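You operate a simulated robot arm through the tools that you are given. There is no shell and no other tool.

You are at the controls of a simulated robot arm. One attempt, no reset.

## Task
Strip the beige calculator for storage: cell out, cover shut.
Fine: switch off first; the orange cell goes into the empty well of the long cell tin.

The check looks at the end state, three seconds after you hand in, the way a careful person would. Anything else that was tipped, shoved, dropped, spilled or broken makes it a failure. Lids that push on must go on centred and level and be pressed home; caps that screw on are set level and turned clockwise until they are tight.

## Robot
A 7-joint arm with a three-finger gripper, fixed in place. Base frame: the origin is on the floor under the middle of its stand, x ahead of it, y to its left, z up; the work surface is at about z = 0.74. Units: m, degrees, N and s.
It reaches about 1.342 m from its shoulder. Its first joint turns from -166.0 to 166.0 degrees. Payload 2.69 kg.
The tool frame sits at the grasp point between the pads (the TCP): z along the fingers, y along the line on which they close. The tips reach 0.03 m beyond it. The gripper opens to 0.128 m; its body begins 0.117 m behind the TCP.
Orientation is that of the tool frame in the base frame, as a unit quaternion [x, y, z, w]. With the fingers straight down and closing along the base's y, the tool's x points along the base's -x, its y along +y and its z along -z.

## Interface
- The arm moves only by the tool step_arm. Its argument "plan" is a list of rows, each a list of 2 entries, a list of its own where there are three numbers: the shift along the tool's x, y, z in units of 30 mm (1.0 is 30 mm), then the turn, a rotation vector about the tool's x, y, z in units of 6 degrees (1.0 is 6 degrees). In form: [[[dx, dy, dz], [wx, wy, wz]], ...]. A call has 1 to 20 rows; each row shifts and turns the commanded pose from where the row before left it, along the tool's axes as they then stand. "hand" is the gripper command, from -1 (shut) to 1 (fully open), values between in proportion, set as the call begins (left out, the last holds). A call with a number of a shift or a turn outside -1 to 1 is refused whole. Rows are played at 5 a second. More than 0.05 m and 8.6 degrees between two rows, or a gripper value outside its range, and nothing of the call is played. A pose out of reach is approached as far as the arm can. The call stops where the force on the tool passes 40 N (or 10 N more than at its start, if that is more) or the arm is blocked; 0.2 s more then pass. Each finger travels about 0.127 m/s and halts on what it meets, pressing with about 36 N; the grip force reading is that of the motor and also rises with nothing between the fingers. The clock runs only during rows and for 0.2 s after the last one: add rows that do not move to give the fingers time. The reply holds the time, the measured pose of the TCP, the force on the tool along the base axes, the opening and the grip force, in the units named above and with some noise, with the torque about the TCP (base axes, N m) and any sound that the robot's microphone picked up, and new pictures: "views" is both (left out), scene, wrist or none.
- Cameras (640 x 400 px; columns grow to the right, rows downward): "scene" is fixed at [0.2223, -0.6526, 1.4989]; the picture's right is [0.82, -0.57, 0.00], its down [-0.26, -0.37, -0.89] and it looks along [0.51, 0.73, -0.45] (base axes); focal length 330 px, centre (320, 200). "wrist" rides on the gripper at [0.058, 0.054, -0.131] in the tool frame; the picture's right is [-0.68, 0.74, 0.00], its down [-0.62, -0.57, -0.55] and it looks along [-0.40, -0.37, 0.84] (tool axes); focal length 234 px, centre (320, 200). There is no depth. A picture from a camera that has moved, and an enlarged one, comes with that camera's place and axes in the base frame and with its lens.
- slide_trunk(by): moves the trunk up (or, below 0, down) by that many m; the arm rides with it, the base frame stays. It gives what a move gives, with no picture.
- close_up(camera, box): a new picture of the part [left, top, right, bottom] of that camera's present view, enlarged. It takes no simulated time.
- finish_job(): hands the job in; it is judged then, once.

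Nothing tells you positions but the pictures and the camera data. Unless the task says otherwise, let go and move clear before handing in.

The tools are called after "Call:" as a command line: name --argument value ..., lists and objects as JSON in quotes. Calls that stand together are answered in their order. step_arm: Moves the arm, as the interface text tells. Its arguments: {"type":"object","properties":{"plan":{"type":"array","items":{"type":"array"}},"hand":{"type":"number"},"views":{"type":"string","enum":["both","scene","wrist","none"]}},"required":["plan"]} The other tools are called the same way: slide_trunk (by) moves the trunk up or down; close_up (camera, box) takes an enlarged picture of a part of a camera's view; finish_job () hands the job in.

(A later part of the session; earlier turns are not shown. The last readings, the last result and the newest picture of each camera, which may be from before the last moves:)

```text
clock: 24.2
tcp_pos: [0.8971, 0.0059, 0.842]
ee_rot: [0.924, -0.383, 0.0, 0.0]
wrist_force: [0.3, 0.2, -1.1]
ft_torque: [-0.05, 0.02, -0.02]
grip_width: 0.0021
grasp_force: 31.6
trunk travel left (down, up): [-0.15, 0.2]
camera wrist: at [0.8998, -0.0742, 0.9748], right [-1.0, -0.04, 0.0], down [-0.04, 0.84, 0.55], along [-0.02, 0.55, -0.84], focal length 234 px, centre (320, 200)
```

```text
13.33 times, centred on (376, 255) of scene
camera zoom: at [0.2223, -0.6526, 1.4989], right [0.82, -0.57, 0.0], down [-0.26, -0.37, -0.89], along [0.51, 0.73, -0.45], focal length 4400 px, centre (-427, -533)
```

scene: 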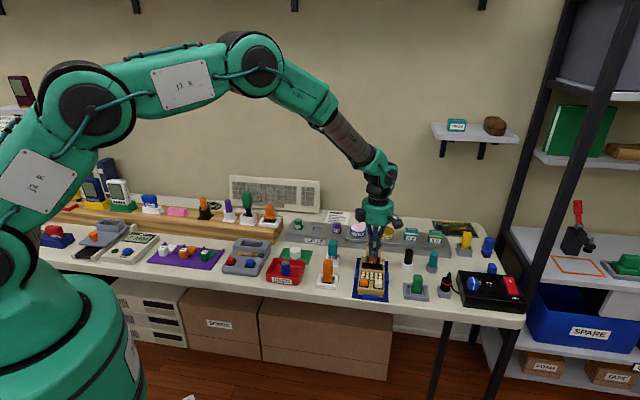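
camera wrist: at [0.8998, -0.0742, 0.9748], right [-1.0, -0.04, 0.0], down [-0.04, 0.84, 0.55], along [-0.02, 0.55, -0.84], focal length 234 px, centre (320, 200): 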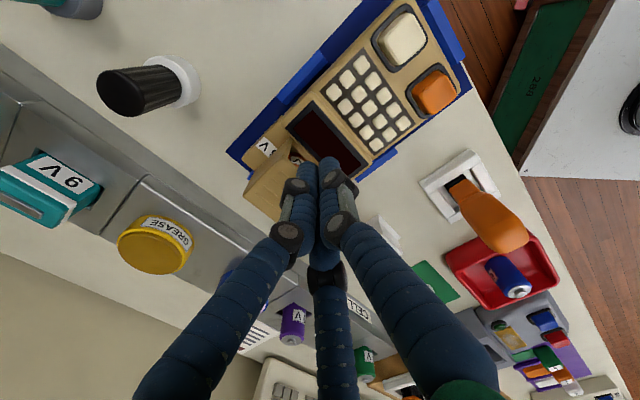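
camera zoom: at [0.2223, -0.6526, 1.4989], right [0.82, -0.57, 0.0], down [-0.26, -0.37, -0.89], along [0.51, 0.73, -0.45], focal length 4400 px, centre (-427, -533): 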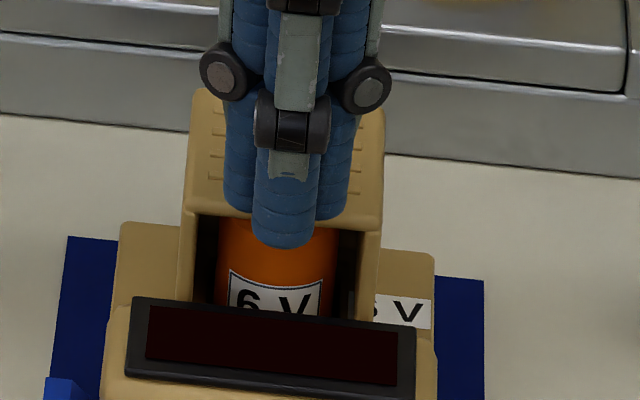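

Both tips and hood line up laterally; the front edge of the hood's top is about 4 mm behind the tips. I'll lower about 15 mm and check clearance over the display housing.

Call:
step_arm --plan '[[[0, 0, 0.25], [0, 0, 0]], [[0, 0, 0.15], [0, 0, 0]], [[0, 0, 0.1], [0, 0, 0]], [[0, 0, 0], [0, 0, 0]]]'

Call:
close_up --camera "wrist" --box '[240, 110, 350, 200]'

Call:
close_up --camera "scene" --box '[360, 240, 392, 270]'

```text
clock: 25.2
tcp_pos: [0.8976, 0.0046, 0.8278]
ee_rot: [0.924, -0.383, 0.0, 0.0]
wrist_force: [-0.3, -0.9, 0.0]
ft_torque: [-0.02, 0.01, 0.01]
grip_width: 0.002
grasp_force: 32.1
trunk travel left (down, up): [-0.15, 0.2]
camera wrist: at [0.9002, -0.0744, 0.9596], right [-1.0, -0.04, 0.0], down [-0.04, 0.84, 0.55], along [-0.02, 0.55, -0.84], focal length 234 px, centre (320, 200)
```

scene: 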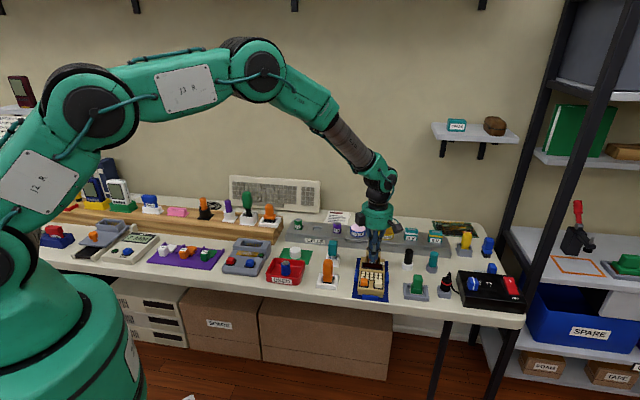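
wrist: 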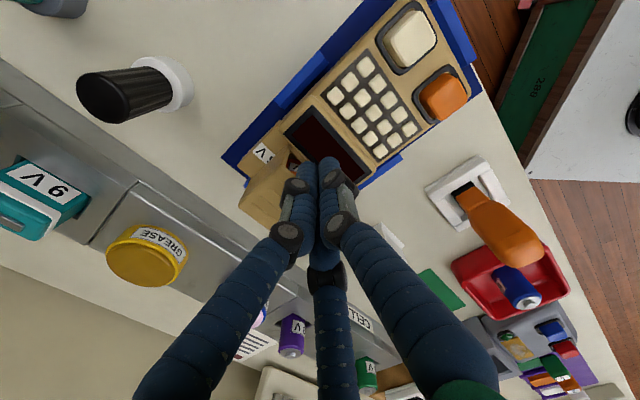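

```text
4.44 times, centred on (295, 155) of wrist
camera zoom: at [0.9002, -0.0744, 0.9596], right [-1.0, -0.04, 0.0], down [-0.04, 0.84, 0.55], along [-0.02, 0.55, -0.84], focal length 1041 px, centre (431, 400)
```

zoom: 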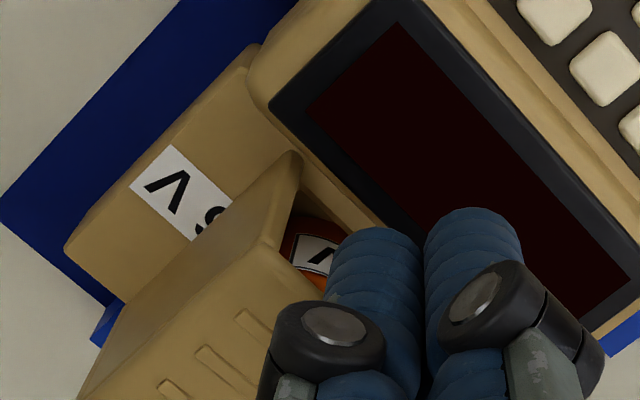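

```text
13.33 times, centred on (376, 255) of scene
camera zoom: at [0.2223, -0.6526, 1.4989], right [0.82, -0.57, 0.0], down [-0.26, -0.37, -0.89], along [0.51, 0.73, -0.45], focal length 4400 px, centre (-427, -533)
```

zoom: 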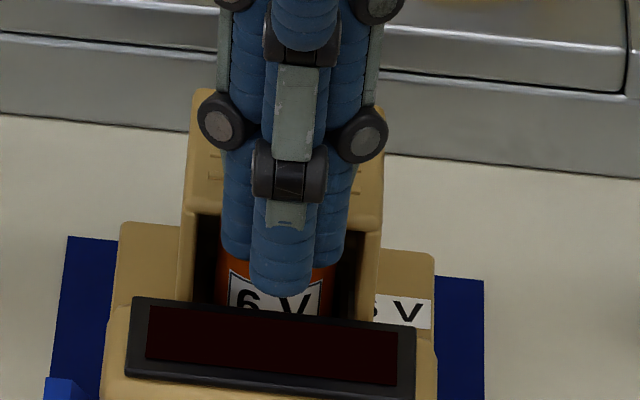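

The tips are now in front of the hood's top edge with nothing touched. I'll go 4 mm lower and then push the hood rearward in small steps, watching the force.

Call:
step_arm --plan '[[[0, 0, 0.133], [0, 0, 0]], [[0, -0.1, 0], [0, 0, 0]], [[0, -0.1, 0], [0, 0, 0]], [[0, -0.1, 0], [0, 0, 0]], [[0, 0, 0], [0, 0, 0]]]'

Call:
close_up --camera "wrist" --box '[240, 110, 350, 200]'

Call:
close_up --camera "scene" --box '[360, 240, 392, 270]'

```text
clock: 26.4
tcp_pos: [0.9033, 0.012, 0.8233]
ee_rot: [0.924, -0.382, 0.0, 0.0]
wrist_force: [-1.5, 0.3, -0.8]
ft_torque: [-0.02, 0.03, 0.01]
grip_width: 0.0022
grasp_force: 31.4
trunk travel left (down, up): [-0.15, 0.2]
camera wrist: at [0.9061, -0.0681, 0.9555], right [-1.0, -0.04, 0.0], down [-0.04, 0.84, 0.55], along [-0.02, 0.55, -0.84], focal length 234 px, centre (320, 200)
```

scene: 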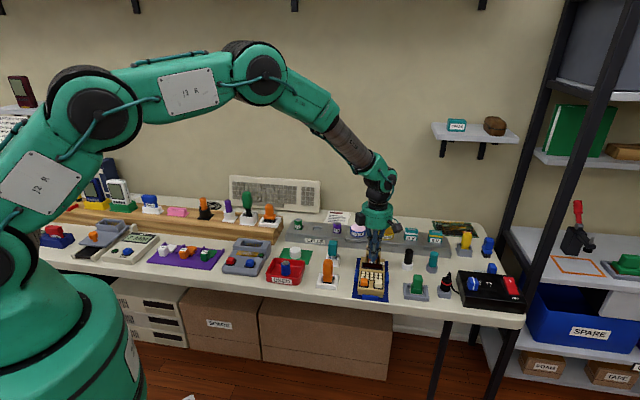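
wrist: 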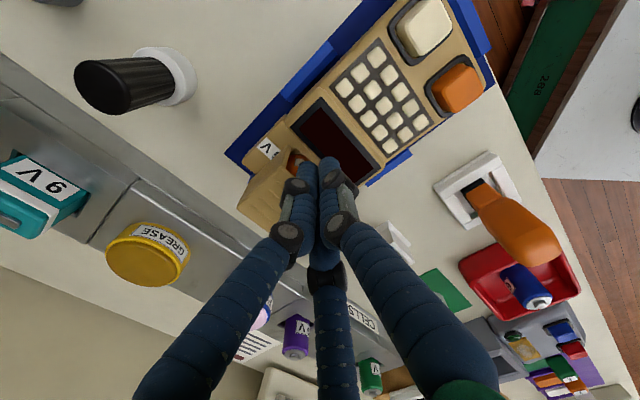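

```text
4.44 times, centred on (295, 155) of wrist
camera zoom: at [0.9061, -0.0681, 0.9555], right [-1.0, -0.04, 0.0], down [-0.04, 0.84, 0.55], along [-0.02, 0.55, -0.84], focal length 1041 px, centre (431, 400)
```

zoom: 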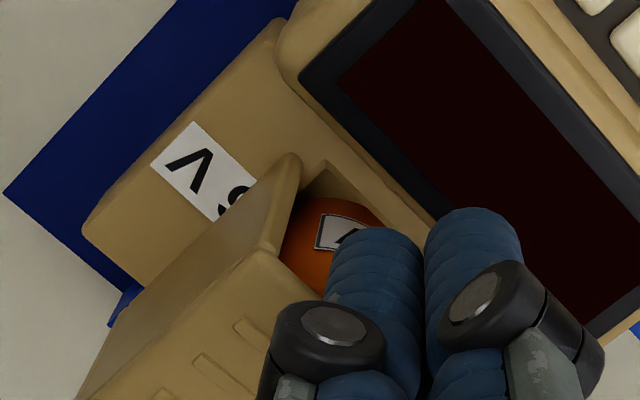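

```text
13.33 times, centred on (376, 255) of scene
camera zoom: at [0.2223, -0.6526, 1.4989], right [0.82, -0.57, 0.0], down [-0.26, -0.37, -0.89], along [0.51, 0.73, -0.45], focal length 4400 px, centre (-427, -533)
```

zoom: 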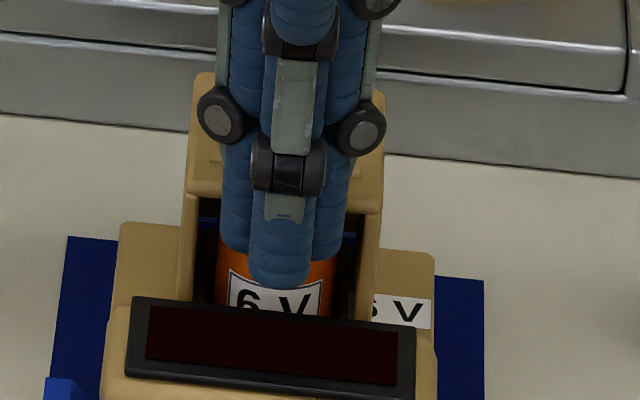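

The hood slides rearward easily (about 7 mm so far, almost no force), so it is a sliding cover. Before pushing further I'll back off, lift, and open the hand partway so the two rear fingers push on the hood's side cheeks instead of running into the cell.

Call:
step_arm --plan '[[[0, 0.4, 0], [0, 0, 0]], [[0, 0.4, -0.2], [0, 0, 0]], [[0, 0.2, -0.8], [0, 0, 0]], [[0, 0, -0.8], [0, 0, 0]], [[0, 0, 0], [0, 0, 0]]]' --views "none"

Call:
step_arm --plan '[[[0, 0, 0], [0, 0, 0]], [[0, 0, 0], [0, 0, 0]], [[0, 0, 0], [0, 0, 0]], [[0, 0, 0], [0, 0, 0]]]' --hand -0.25

Call:
close_up --camera "wrist" --box '[230, 100, 370, 210]'

Call:
close_up --camera "scene" --box '[355, 225, 395, 265]'

```text
clock: 27.6
tcp_pos: [0.8822, -0.0108, 0.8772]
ee_rot: [0.924, -0.383, 0.0, 0.001]
wrist_force: [0.1, -0.1, 0.6]
ft_torque: [-0.03, -0.02, -0.01]
grip_width: 0.0018
grasp_force: 31.0
trunk travel left (down, up): [-0.15, 0.2]
```

```text
clock: 28.6
tcp_pos: [0.8818, -0.0088, 0.8775]
ee_rot: [0.924, -0.382, 0.0, 0.0]
wrist_force: [0.0, 0.6, -0.6]
ft_torque: [-0.02, 0.0, 0.04]
grip_width: 0.0477
grasp_force: 0.0
trunk travel left (down, up): [-0.15, 0.2]
camera wrist: at [0.8849, -0.09, 1.0094], right [-1.0, -0.04, 0.0], down [-0.04, 0.84, 0.55], along [-0.02, 0.55, -0.84], focal length 234 px, centre (320, 200)
```

scene: 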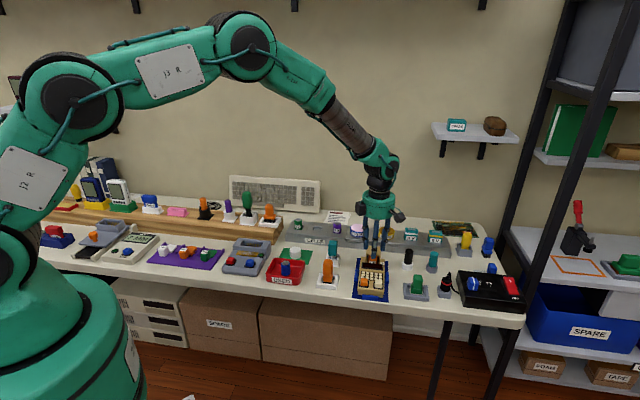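
wrist: 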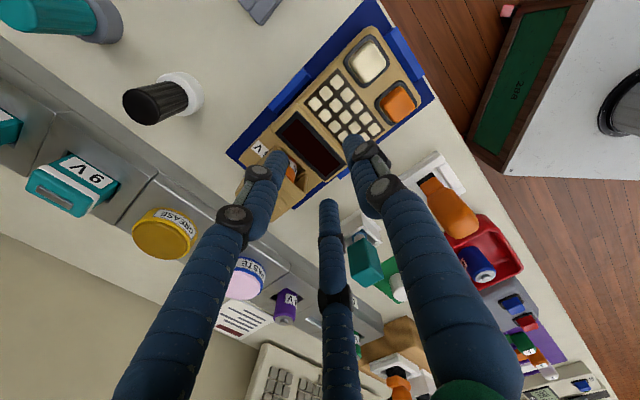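

```text
3.64 times, centred on (300, 155) of wrist
camera zoom: at [0.8849, -0.09, 1.0094], right [-1.0, -0.04, 0.0], down [-0.04, 0.84, 0.55], along [-0.02, 0.55, -0.84], focal length 852 px, centre (393, 364)
```

zoom: 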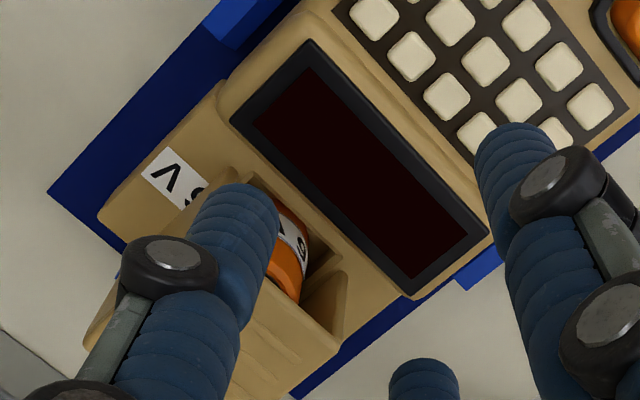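

```text
10.00 times, centred on (375, 245) of scene
camera zoom: at [0.2223, -0.6526, 1.4989], right [0.82, -0.57, 0.0], down [-0.26, -0.37, -0.89], along [0.51, 0.73, -0.45], focal length 3300 px, centre (-230, -250)
```

zoom: 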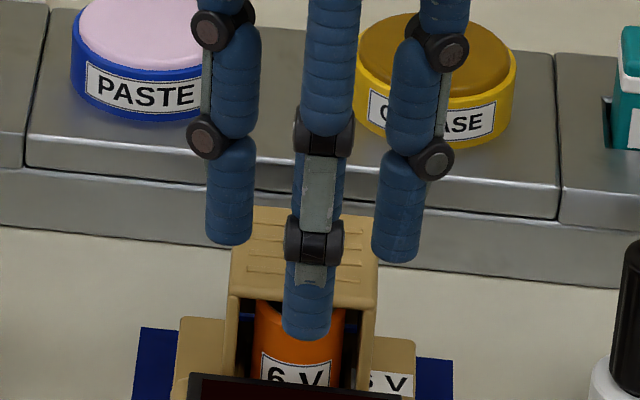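

The spread fingers are about ±28 mm apart laterally, which matches the hood cheeks, and laterally we are centred on the hood. I'll lower to tip height 0.79 and move rearward until they meet the cheeks.

Call:
step_arm --plan '[[[0, 0, 0.9], [0, 0, 0]], [[0, 0, 0.8], [0, 0, 0]], [[0, 0, 0.2], [0, 0, 0]], [[0, -0.167, 0], [0, 0, 0]], [[0, -0.167, 0], [0, 0, 0]], [[0, -0.167, 0], [0, 0, 0]], [[0, -0.1, 0], [0, 0, 0]], [[0, 0, 0], [0, 0, 0]]]'

Call:
close_up --camera "wrist" --box '[230, 100, 370, 210]'

Call:
close_up --camera "scene" --box '[355, 230, 395, 270]'

```text
clock: 30.4
tcp_pos: [0.8947, 0.0045, 0.8193]
ee_rot: [0.924, -0.383, 0.0, 0.0]
wrist_force: [0.4, 0.1, -0.2]
ft_torque: [-0.02, 0.0, 0.04]
grip_width: 0.048
grasp_force: 0.0
trunk travel left (down, up): [-0.15, 0.2]
camera wrist: at [0.8978, -0.0765, 0.9523], right [-1.0, -0.04, 0.0], down [-0.04, 0.84, 0.55], along [-0.02, 0.55, -0.84], focal length 234 px, centre (320, 200)
```

scene: 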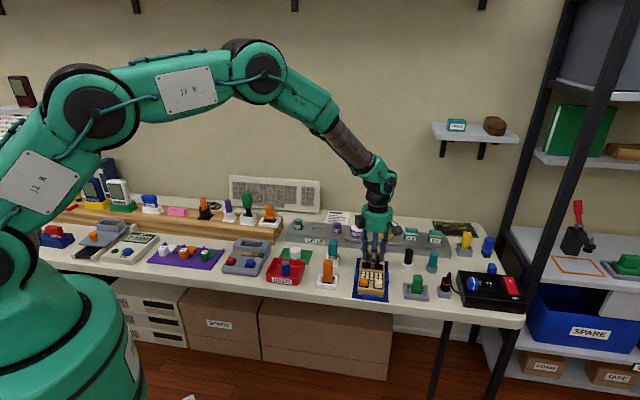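
wrist: 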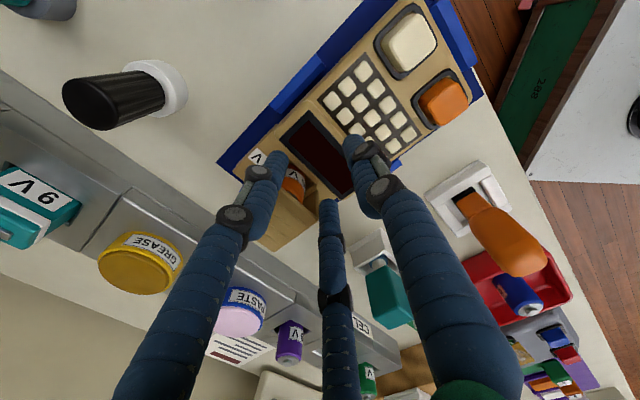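

```text
3.64 times, centred on (300, 155) of wrist
camera zoom: at [0.8978, -0.0765, 0.9523], right [-1.0, -0.04, 0.0], down [-0.04, 0.84, 0.55], along [-0.02, 0.55, -0.84], focal length 852 px, centre (393, 364)
```

zoom: 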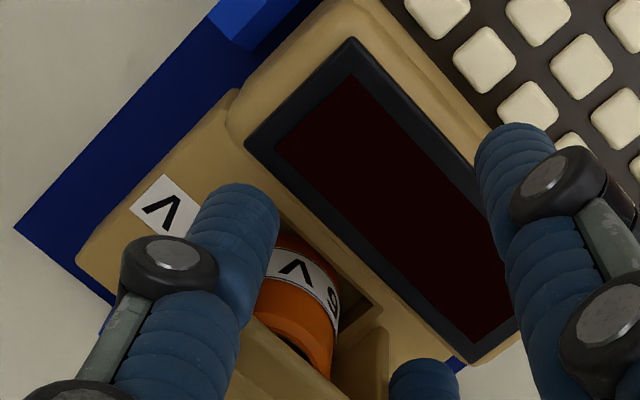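

```text
10.00 times, centred on (375, 250) of scene
camera zoom: at [0.2223, -0.6526, 1.4989], right [0.82, -0.57, 0.0], down [-0.26, -0.37, -0.89], along [0.51, 0.73, -0.45], focal length 3300 px, centre (-230, -300)
```

zoom: 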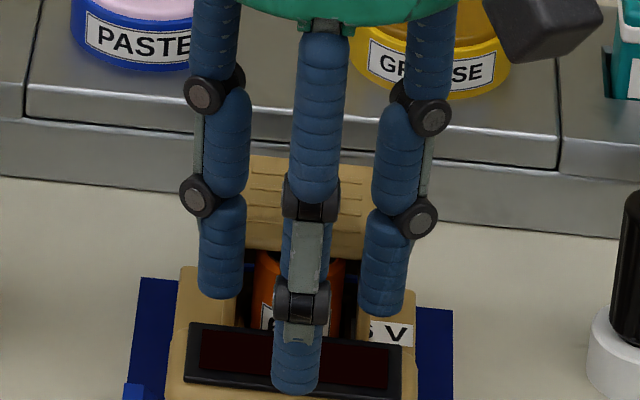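

The two rear fingers now sit right at the front ends of the hood's cheeks. I'll push rearward in small steps and check that both cheeks move together.

Call:
step_arm --plan '[[[0, -0.1, 0], [0, 0, 0]], [[0, -0.1, 0], [0, 0, 0]], [[0, -0.1, 0], [0, 0, 0]], [[0, -0.1, 0], [0, 0, 0]], [[0, 0, 0], [0, 0, 0]]]'

Call:
close_up --camera "wrist" --box '[230, 100, 370, 210]'

Call:
close_up --camera "scene" --box '[355, 230, 395, 270]'

```text
clock: 31.6
tcp_pos: [0.9035, 0.0122, 0.82]
ee_rot: [0.924, -0.382, 0.0, 0.0]
wrist_force: [-1.3, 0.1, -0.7]
ft_torque: [-0.01, 0.04, 0.05]
grip_width: 0.0483
grasp_force: 0.1
trunk travel left (down, up): [-0.15, 0.2]
camera wrist: at [0.9062, -0.0681, 0.952], right [-1.0, -0.04, 0.0], down [-0.04, 0.84, 0.55], along [-0.02, 0.55, -0.84], focal length 234 px, centre (320, 200)
```

scene: 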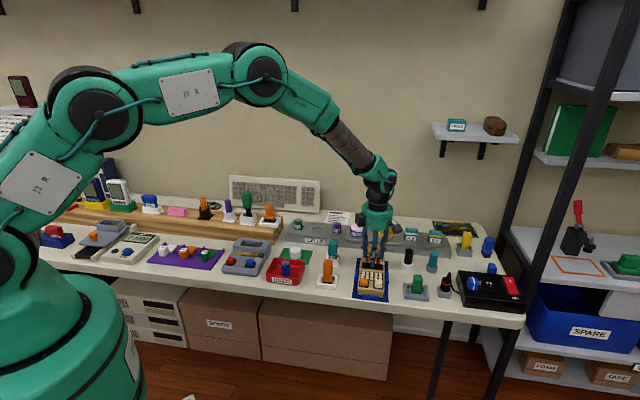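
wrist: 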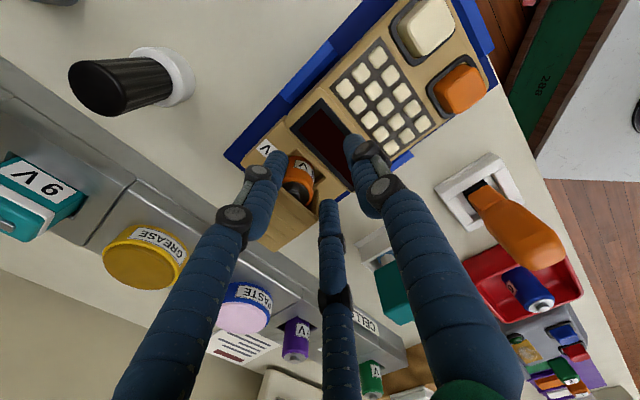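

```text
3.64 times, centred on (300, 155) of wrist
camera zoom: at [0.9062, -0.0681, 0.952], right [-1.0, -0.04, 0.0], down [-0.04, 0.84, 0.55], along [-0.02, 0.55, -0.84], focal length 852 px, centre (393, 364)
```

zoom: 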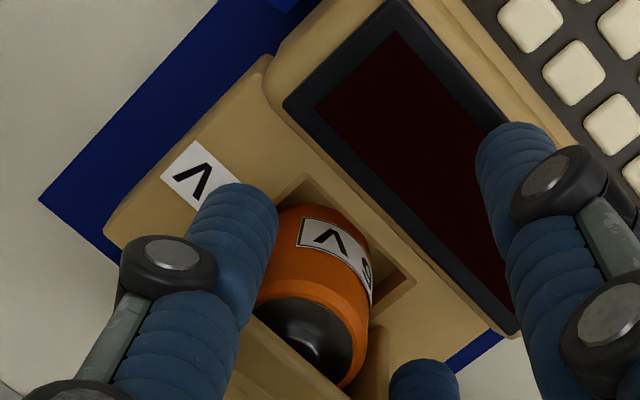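

```text
10.00 times, centred on (375, 250) of scene
camera zoom: at [0.2223, -0.6526, 1.4989], right [0.82, -0.57, 0.0], down [-0.26, -0.37, -0.89], along [0.51, 0.73, -0.45], focal length 3300 px, centre (-230, -300)
```

zoom: 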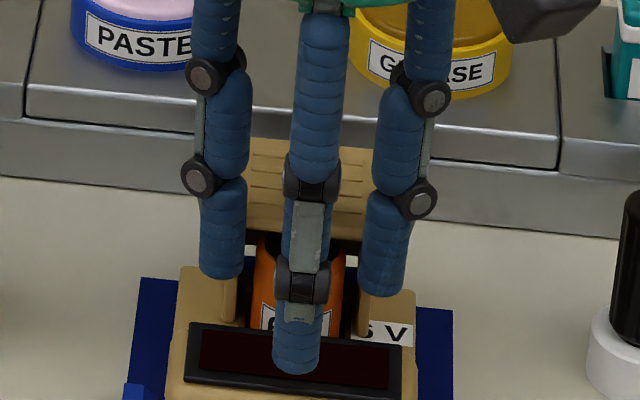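

The cell is coming into view: upright, orange, in a square well, and laterally centred on the hand. I'll keep sliding the hood rearward.

Call:
step_arm --plan '[[[0, -0.1, 0], [0, 0, 0]], [[0, -0.1, 0], [0, 0, 0]], [[0, -0.1, 0], [0, 0, 0]], [[0, -0.1, 0], [0, 0, 0]], [[0, 0, 0], [0, 0, 0]]]'

Call:
close_up --camera "wrist" --box '[230, 100, 370, 210]'

Call:
close_up --camera "scene" --box '[355, 230, 395, 270]'

```text
clock: 32.8
tcp_pos: [0.9102, 0.0206, 0.8199]
ee_rot: [0.924, -0.382, 0.0, 0.001]
wrist_force: [-1.8, 0.3, 0.9]
ft_torque: [-0.02, -0.05, -0.03]
grip_width: 0.051
grasp_force: 2.2
trunk travel left (down, up): [-0.15, 0.2]
camera wrist: at [0.9151, -0.0594, 0.9525], right [-1.0, -0.04, 0.0], down [-0.04, 0.84, 0.55], along [-0.02, 0.55, -0.84], focal length 234 px, centre (320, 200)
```

scene: 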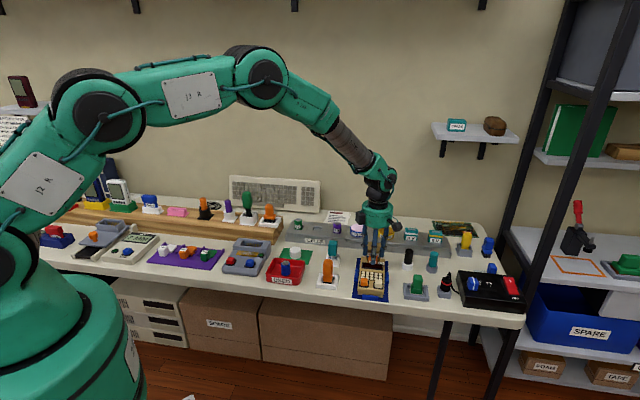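
wrist: 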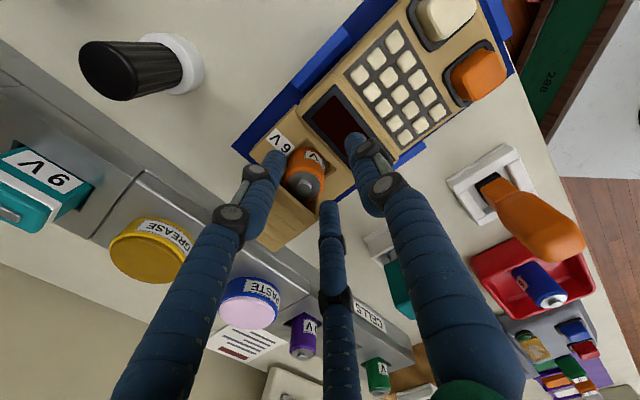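

```text
3.64 times, centred on (300, 155) of wrist
camera zoom: at [0.9151, -0.0594, 0.9525], right [-1.0, -0.04, 0.0], down [-0.04, 0.84, 0.55], along [-0.02, 0.55, -0.84], focal length 852 px, centre (393, 364)
```

zoom: 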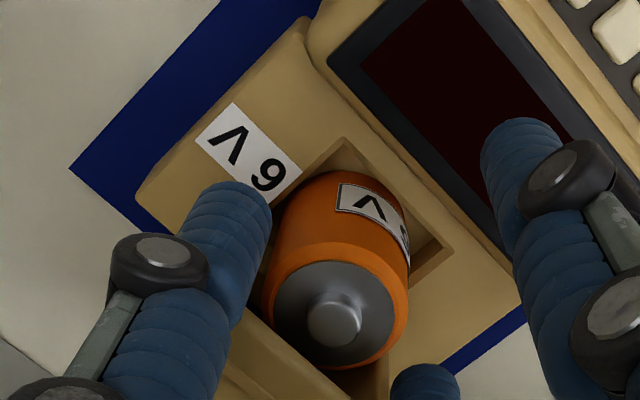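

```text
10.00 times, centred on (375, 250) of scene
camera zoom: at [0.2223, -0.6526, 1.4989], right [0.82, -0.57, 0.0], down [-0.26, -0.37, -0.89], along [0.51, 0.73, -0.45], focal length 3300 px, centre (-230, -300)
```

zoom: 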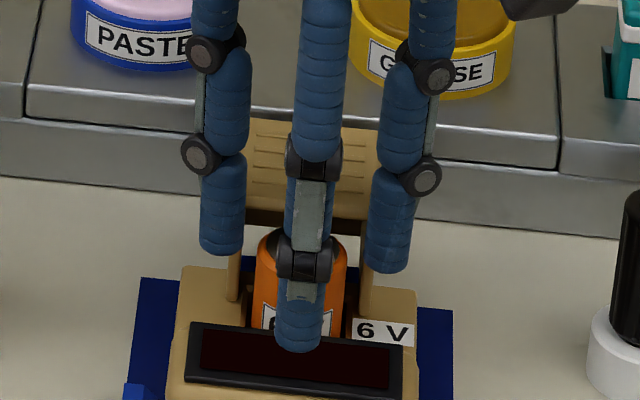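

The hood is now behind the cell: I put the cell's centre at about (0.9235, 0.0325) with its top at z ≈ 0.79. I'll push about 18 mm further in two halves until the hand is centred over the cell.

Call:
step_arm --plan '[[[0, -0.1, 0], [0, 0, 0]], [[0, -0.1, 0], [0, 0, 0]], [[0, -0.1, 0], [0, 0, 0]], [[0, 0, 0], [0, 0, 0]]]' --views "none"

Call:
close_up --camera "wrist" --box '[230, 100, 370, 210]'

Call:
close_up --camera "scene" --box '[355, 230, 395, 270]'

```text
clock: 33.8
tcp_pos: [0.9173, 0.0276, 0.8212]
ee_rot: [0.924, -0.382, 0.0, 0.001]
wrist_force: [1.0, -1.0, 2.2]
ft_torque: [-0.01, -0.07, -0.07]
grip_width: 0.0509
grasp_force: 1.8
trunk travel left (down, up): [-0.15, 0.2]
```

```text
3.64 times, centred on (300, 155) of wrist
camera zoom: at [0.9211, -0.0534, 0.9525], right [-1.0, -0.04, 0.0], down [-0.04, 0.84, 0.55], along [-0.02, 0.55, -0.84], focal length 852 px, centre (393, 364)
```

zoom: 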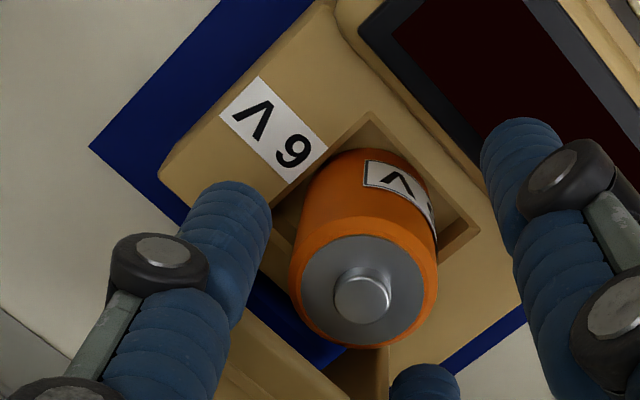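

```text
10.00 times, centred on (375, 250) of scene
camera zoom: at [0.2223, -0.6526, 1.4989], right [0.82, -0.57, 0.0], down [-0.26, -0.37, -0.89], along [0.51, 0.73, -0.45], focal length 3300 px, centre (-230, -300)
```

zoom: 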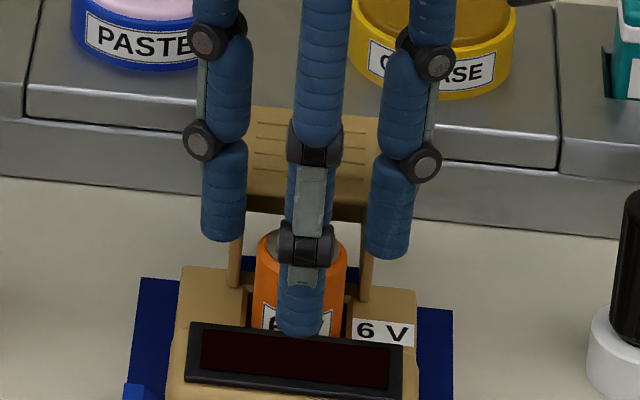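

Call:
step_arm --plan '[[[0, -0.1, 0], [0, 0, 0]], [[0, -0.1, 0], [0, 0, 0]], [[0, -0.08, 0], [0, 0, 0]], [[0, 0, 0], [0, 0, 0]]]' --views "none"

Call:
close_up --camera "wrist" --box '[230, 100, 370, 210]'

Call:
close_up --camera "scene" --box '[355, 230, 395, 270]'

```text
clock: 34.8
tcp_pos: [0.9242, 0.0327, 0.8192]
ee_rot: [0.924, -0.383, 0.0, 0.0]
wrist_force: [0.2, 0.4, -0.2]
ft_torque: [0.01, 0.02, 0.03]
grip_width: 0.048
grasp_force: 0.6
trunk travel left (down, up): [-0.15, 0.2]
```

```text
3.64 times, centred on (300, 155) of wrist
camera zoom: at [0.9273, -0.0472, 0.9517], right [-1.0, -0.04, 0.0], down [-0.04, 0.84, 0.55], along [-0.02, 0.55, -0.84], focal length 852 px, centre (393, 364)
```

zoom: 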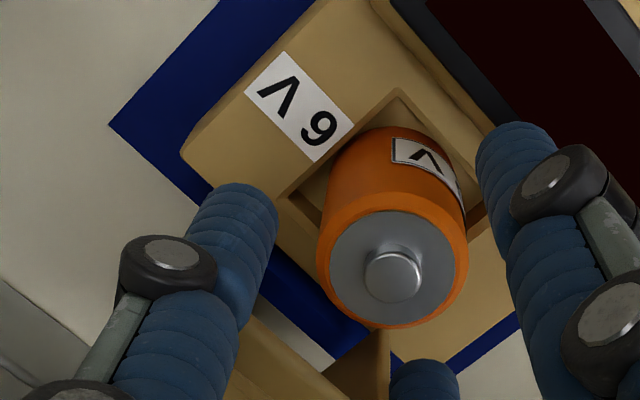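

```text
10.00 times, centred on (375, 250) of scene
camera zoom: at [0.2223, -0.6526, 1.4989], right [0.82, -0.57, 0.0], down [-0.26, -0.37, -0.89], along [0.51, 0.73, -0.45], focal length 3300 px, centre (-230, -300)
```

zoom: 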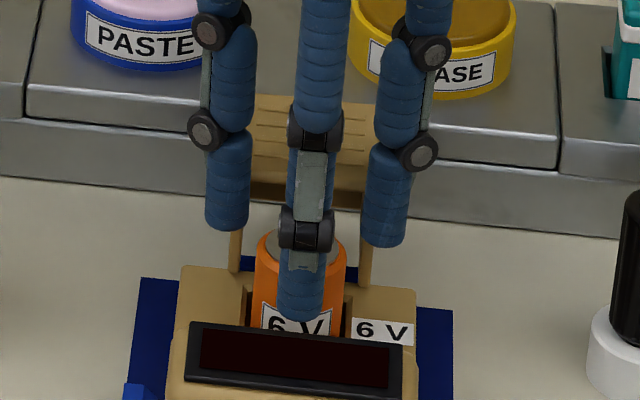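

The hood has slid back clear of the cell and the hand is centred on it to within about 1 mm. I'll narrow the fingers a little, then lower around the cell in small steps, watching for contact with the display housing.

Call:
step_arm --plan '[[[0, 0, 0], [0, 0, 0]], [[0, 0, 0], [0, 0, 0]], [[0, 0, 0.08], [0, 0, 0]], [[0, 0, 0.08], [0, 0, 0]], [[0, 0, 0.08], [0, 0, 0]], [[0, 0, 0], [0, 0, 0]]]' --hand -0.4 --views "none"

Call:
close_up --camera "wrist" --box '[230, 100, 370, 210]'

Call:
close_up --camera "scene" --box '[355, 230, 395, 270]'

```text
clock: 36.2
tcp_pos: [0.9239, 0.0323, 0.8122]
ee_rot: [0.924, -0.383, 0.001, 0.0]
wrist_force: [-0.3, 0.2, -0.3]
ft_torque: [-0.03, 0.04, 0.01]
grip_width: 0.0385
grasp_force: 0.1
trunk travel left (down, up): [-0.15, 0.2]
```

```text
3.64 times, centred on (300, 155) of wrist
camera zoom: at [0.9274, -0.0475, 0.9445], right [-1.0, -0.04, 0.0], down [-0.04, 0.84, 0.55], along [-0.02, 0.55, -0.84], focal length 852 px, centre (393, 364)
```

zoom: 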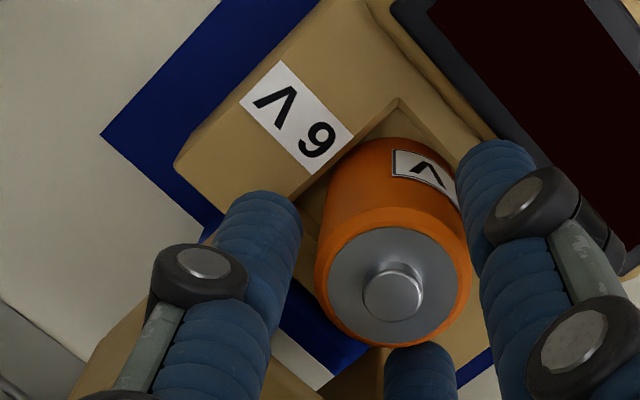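

```text
10.00 times, centred on (375, 250) of scene
camera zoom: at [0.2223, -0.6526, 1.4989], right [0.82, -0.57, 0.0], down [-0.26, -0.37, -0.89], along [0.51, 0.73, -0.45], focal length 3300 px, centre (-230, -300)
```

zoom: 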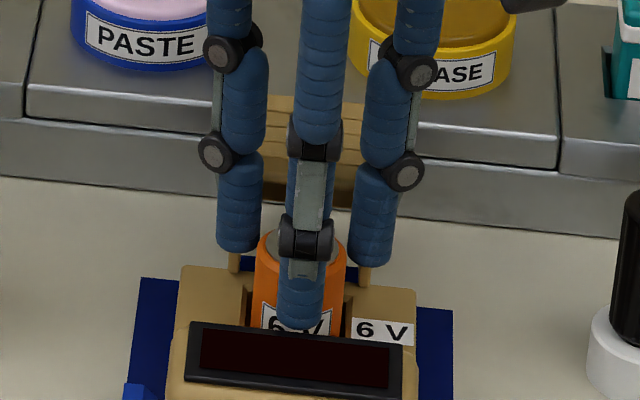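

No contact yet (tips at 0.782). I'll go a few millimetres lower, then close on the cell.

Call:
step_arm --plan '[[[0, 0, 0.067], [0, 0, 0]], [[0, 0, 0.067], [0, 0, 0]], [[0, 0, 0.067], [0, 0, 0]], [[0, 0, 0], [0, 0, 0]]]' --views "none"

Call:
close_up --camera "scene" --box '[355, 230, 395, 270]'

Call:
close_up --camera "wrist" --box '[280, 100, 380, 210]'

```text
clock: 37.2
tcp_pos: [0.9241, 0.0342, 0.8106]
ee_rot: [0.924, -0.383, 0.003, -0.001]
wrist_force: [-8.5, 4.1, 32.9]
ft_torque: [-0.62, 1.05, -0.36]
grip_width: 0.0394
grasp_force: 0.3
trunk travel left (down, up): [-0.15, 0.2]
```

```text
10.00 times, centred on (375, 250) of scene
camera zoom: at [0.2223, -0.6526, 1.4989], right [0.82, -0.57, 0.0], down [-0.26, -0.37, -0.89], along [0.51, 0.73, -0.45], focal length 3300 px, centre (-230, -300)
```

zoom: 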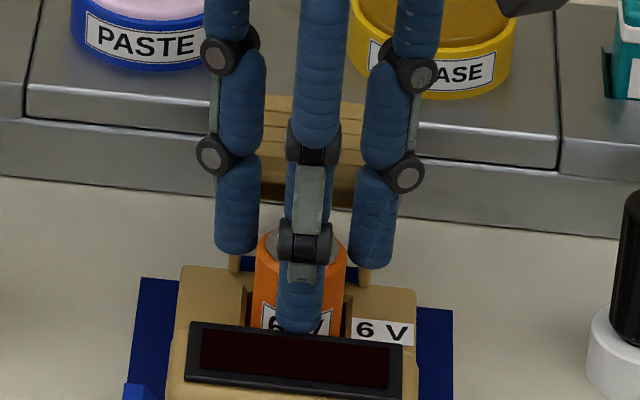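

```text
3.64 times, centred on (330, 155) of wrist
camera zoom: at [0.927, -0.0469, 0.9431], right [-1.0, -0.04, 0.0], down [-0.04, 0.84, 0.55], along [-0.02, 0.55, -0.84], focal length 852 px, centre (284, 364)
```

zoom: 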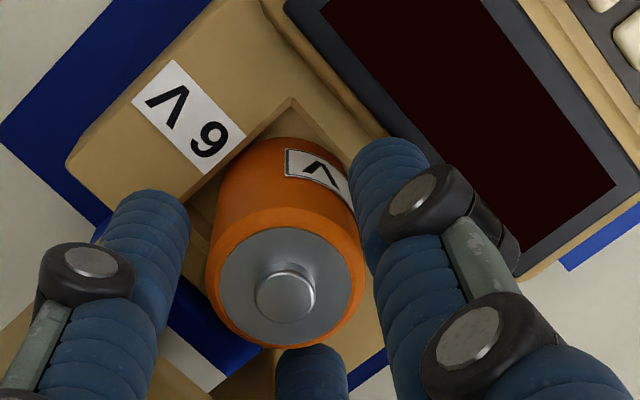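

That's contact: the thumb is resting on the rear edge of the display housing (top there about 0.781). I'll raise 3 mm to clear it, which still leaves about 13 mm of the cell between the fingers.

Call:
step_arm --plan '[[[0, 0, -0.2], [0, 0, 0]], [[0, 0, -0.06], [0, 0, 0]], [[0, 0, 0], [0, 0, 0]]]' --views "none"

Call:
close_up --camera "wrist" --box '[280, 100, 380, 210]'

Call:
close_up --camera "scene" --box '[345, 230, 400, 300]'

```text
clock: 38.0
tcp_pos: [0.9225, 0.0341, 0.8138]
ee_rot: [0.924, -0.383, -0.002, 0.0]
wrist_force: [0.6, 0.2, 0.8]
ft_torque: [-0.01, 0.01, -0.01]
grip_width: 0.0383
grasp_force: 0.0
trunk travel left (down, up): [-0.15, 0.2]
```

```text
3.64 times, centred on (330, 155) of wrist
camera zoom: at [0.9271, -0.047, 0.9458], right [-1.0, -0.04, 0.0], down [-0.03, 0.84, 0.55], along [-0.02, 0.55, -0.84], focal length 852 px, centre (284, 364)
```

zoom: 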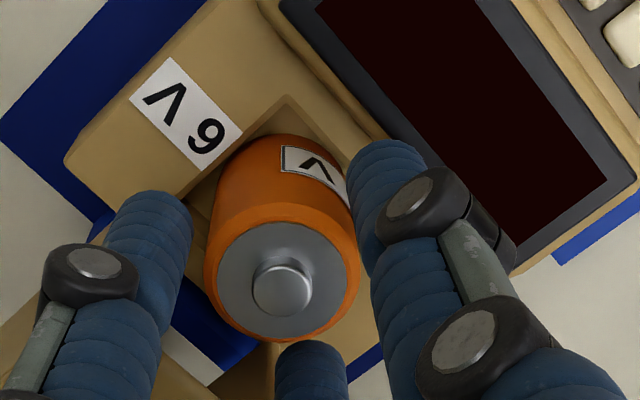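

```text
5.71 times, centred on (372, 265) of scene
camera zoom: at [0.2223, -0.6526, 1.4989], right [0.82, -0.57, 0.0], down [-0.26, -0.37, -0.89], along [0.51, 0.73, -0.45], focal length 1886 px, centre (20, -171)
```

zoom: 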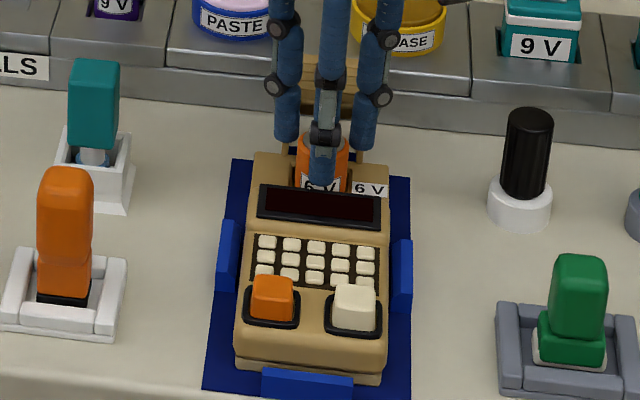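

The cell's top disc is centred between the fingers to about 1.5 mm. I'll correct that and close on it.

Call:
step_arm --plan '[[[0.035, 0.035, 0], [0, 0, 0]], [[0, 0, 0], [0, 0, 0]]]' --views "none"

Call:
step_arm --plan '[[[0, 0, 0], [0, 0, 0]], [[0, 0, 0], [0, 0, 0]], [[0, 0, 0], [0, 0, 0]], [[0, 0, 0], [0, 0, 0]]]' --hand -1

Call:
close_up --camera "wrist" --box '[280, 100, 380, 210]'

Call:
close_up --camera "scene" --box '[355, 230, 395, 270]'

```text
clock: 38.6
tcp_pos: [0.9246, 0.0312, 0.8154]
ee_rot: [0.924, -0.382, -0.001, 0.0]
wrist_force: [-0.1, 0.0, 0.1]
ft_torque: [0.01, 0.0, 0.01]
grip_width: 0.0384
grasp_force: 0.0
trunk travel left (down, up): [-0.15, 0.2]
```

```text
clock: 39.6
tcp_pos: [0.9229, 0.0312, 0.8129]
ee_rot: [0.924, -0.383, 0.0, -0.001]
wrist_force: [0.0, -0.1, 0.2]
ft_torque: [0.01, -0.02, 0.02]
grip_width: 0.0309
grasp_force: 36.4
trunk travel left (down, up): [-0.15, 0.2]
camera wrist: at [0.9275, -0.0486, 0.9468], right [-1.0, -0.04, 0.0], down [-0.04, 0.84, 0.55], along [-0.02, 0.55, -0.84], focal length 234 px, centre (320, 200)
```

scene: 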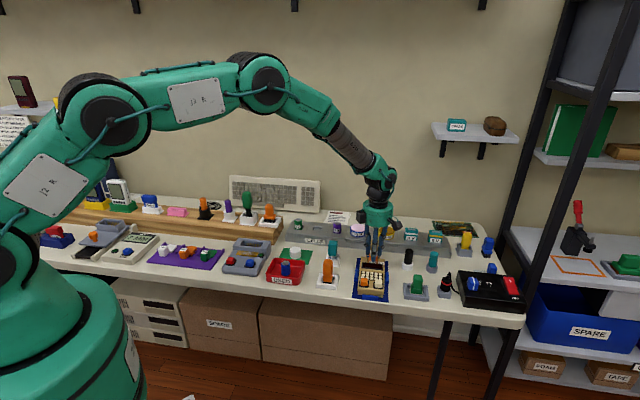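
wrist: 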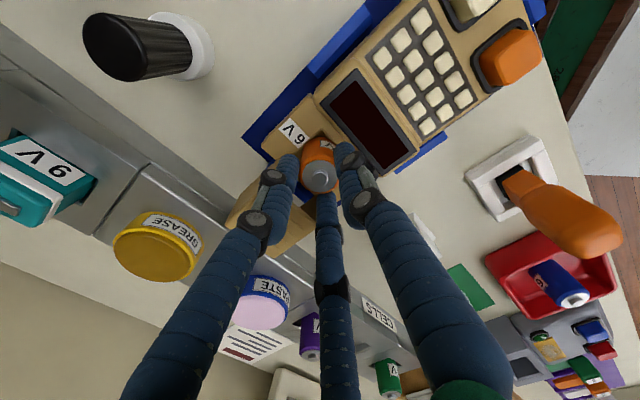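

```text
3.64 times, centred on (330, 155) of wrist
camera zoom: at [0.9275, -0.0486, 0.9468], right [-1.0, -0.04, 0.0], down [-0.04, 0.84, 0.55], along [-0.02, 0.55, -0.84], focal length 852 px, centre (284, 364)
```

zoom: 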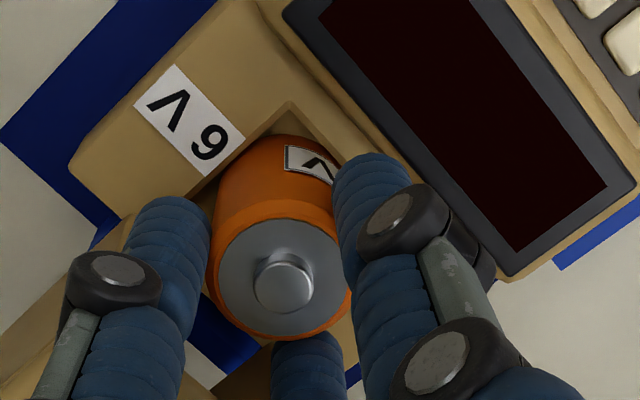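

```text
10.00 times, centred on (375, 250) of scene
camera zoom: at [0.2223, -0.6526, 1.4989], right [0.82, -0.57, 0.0], down [-0.26, -0.37, -0.89], along [0.51, 0.73, -0.45], focal length 3300 px, centre (-230, -300)
```

zoom: 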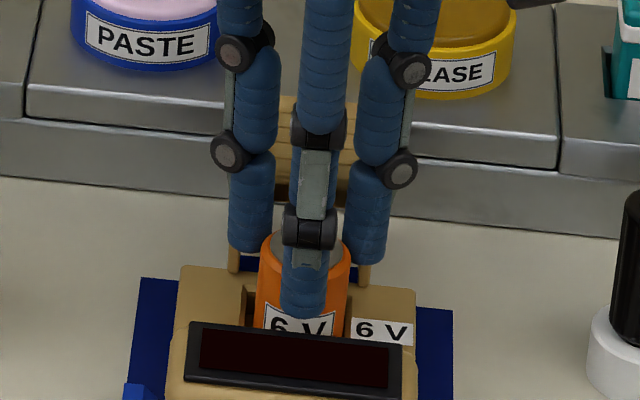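

The grip stopped at 31 mm with full grip force, so the cell is held. I'll lift straight up slowly and check that only the cell comes with the hand.

Call:
step_arm --plan '[[[0, 0, -0.15], [0, 0, 0]], [[0, 0, -0.2], [0, 0, 0]], [[0, 0, -0.3], [0, 0, 0]], [[0, 0, -0.3], [0, 0, 0]], [[0, 0, 0], [0, 0, 0]]]'

Call:
close_up --camera "scene" --box '[350, 220, 400, 270]'

Call:
close_up --camera "wrist" --box '[260, 100, 380, 210]'

```text
clock: 40.8
tcp_pos: [0.9237, 0.0306, 0.8438]
ee_rot: [0.924, -0.384, 0.0, 0.0]
wrist_force: [0.1, -0.4, -0.3]
ft_torque: [0.0, 0.01, -0.02]
grip_width: 0.0017
grasp_force: 31.6
trunk travel left (down, up): [-0.15, 0.2]
camera wrist: at [0.9269, -0.0486, 0.9754], right [-1.0, -0.04, 0.0], down [-0.04, 0.84, 0.55], along [-0.02, 0.55, -0.84], focal length 234 px, centre (320, 200)
```

scene: 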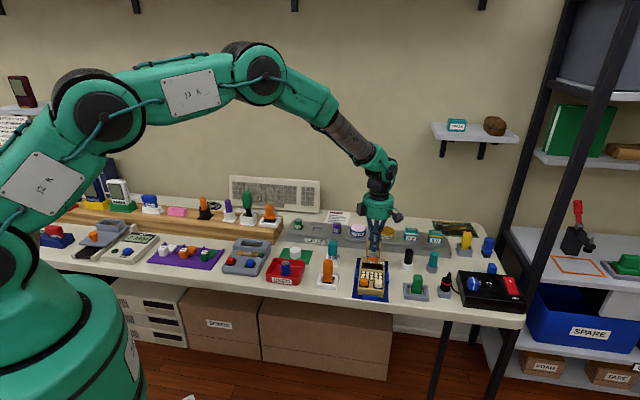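
wrist: 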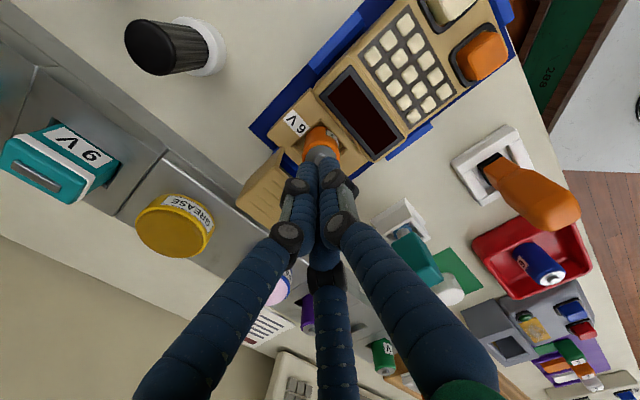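

```text
8.00 times, centred on (375, 245) of scene
camera zoom: at [0.2223, -0.6526, 1.4989], right [0.82, -0.57, 0.0], down [-0.26, -0.37, -0.89], along [0.51, 0.73, -0.45], focal length 2640 px, centre (-120, -160)
```

zoom: 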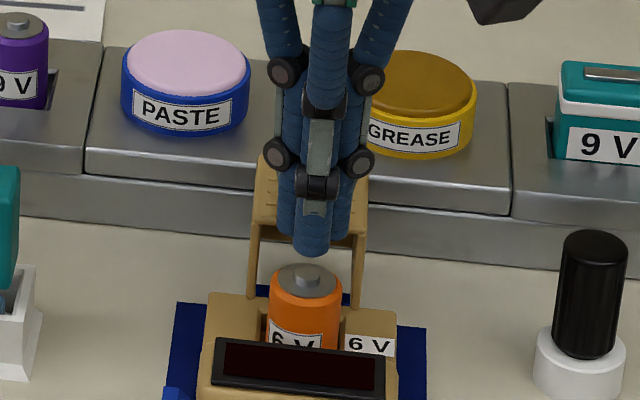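

```text
3.64 times, centred on (320, 155) of wrist
camera zoom: at [0.9269, -0.0486, 0.9754], right [-1.0, -0.04, 0.0], down [-0.04, 0.84, 0.55], along [-0.02, 0.55, -0.84], focal length 852 px, centre (320, 364)
```

zoom: 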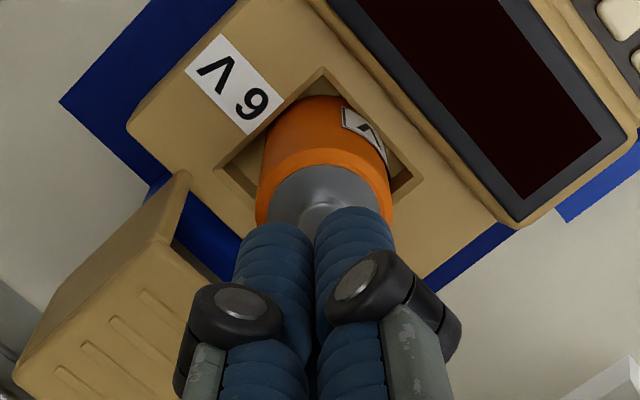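

The hand came up but the cell slipped out and is still standing upright in its well, so the grip was too weak or it is held by a spring. I'll regrip at the same place and lift only a couple of millimetres to read how strongly it is held.

Call:
step_arm --plan '[[[0, 0, 0], [0, 0, 0]], [[0, 0, 0], [0, 0, 0]], [[0, 0, 0], [0, 0, 0]]]' --hand -0.35

Call:
close_up --camera "wrist" --box '[260, 100, 380, 210]'

Call:
close_up --camera "scene" --box '[355, 230, 395, 270]'

```text
clock: 41.6
tcp_pos: [0.924, 0.0316, 0.8427]
ee_rot: [0.924, -0.383, 0.0, -0.001]
wrist_force: [-0.5, -0.2, -0.5]
ft_torque: [0.01, -0.02, 0.03]
grip_width: 0.0415
grasp_force: 0.0
trunk travel left (down, up): [-0.15, 0.2]
camera wrist: at [0.9271, -0.0486, 0.9753], right [-1.0, -0.04, 0.0], down [-0.04, 0.84, 0.55], along [-0.02, 0.55, -0.84], focal length 234 px, centre (320, 200)
```

scene: 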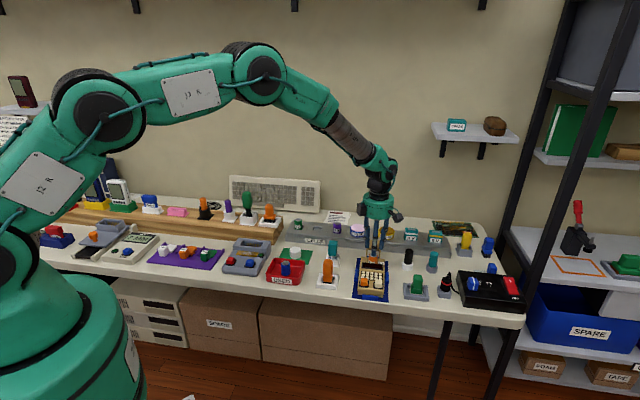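
wrist: 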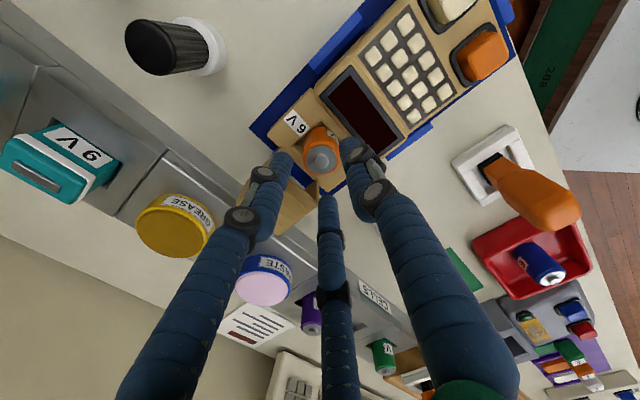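

```text
3.64 times, centred on (320, 155) of wrist
camera zoom: at [0.9271, -0.0486, 0.9753], right [-1.0, -0.04, 0.0], down [-0.04, 0.84, 0.55], along [-0.02, 0.55, -0.84], focal length 852 px, centre (320, 364)
```

zoom: 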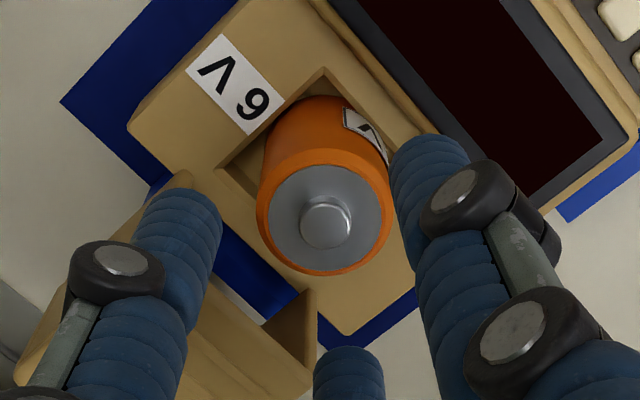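

```text
10.00 times, centred on (375, 250) of scene
camera zoom: at [0.2223, -0.6526, 1.4989], right [0.82, -0.57, 0.0], down [-0.26, -0.37, -0.89], along [0.51, 0.73, -0.45], focal length 3300 px, centre (-230, -300)
```

zoom: 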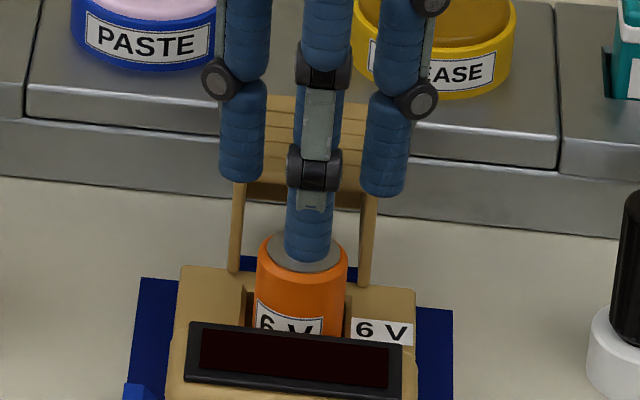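

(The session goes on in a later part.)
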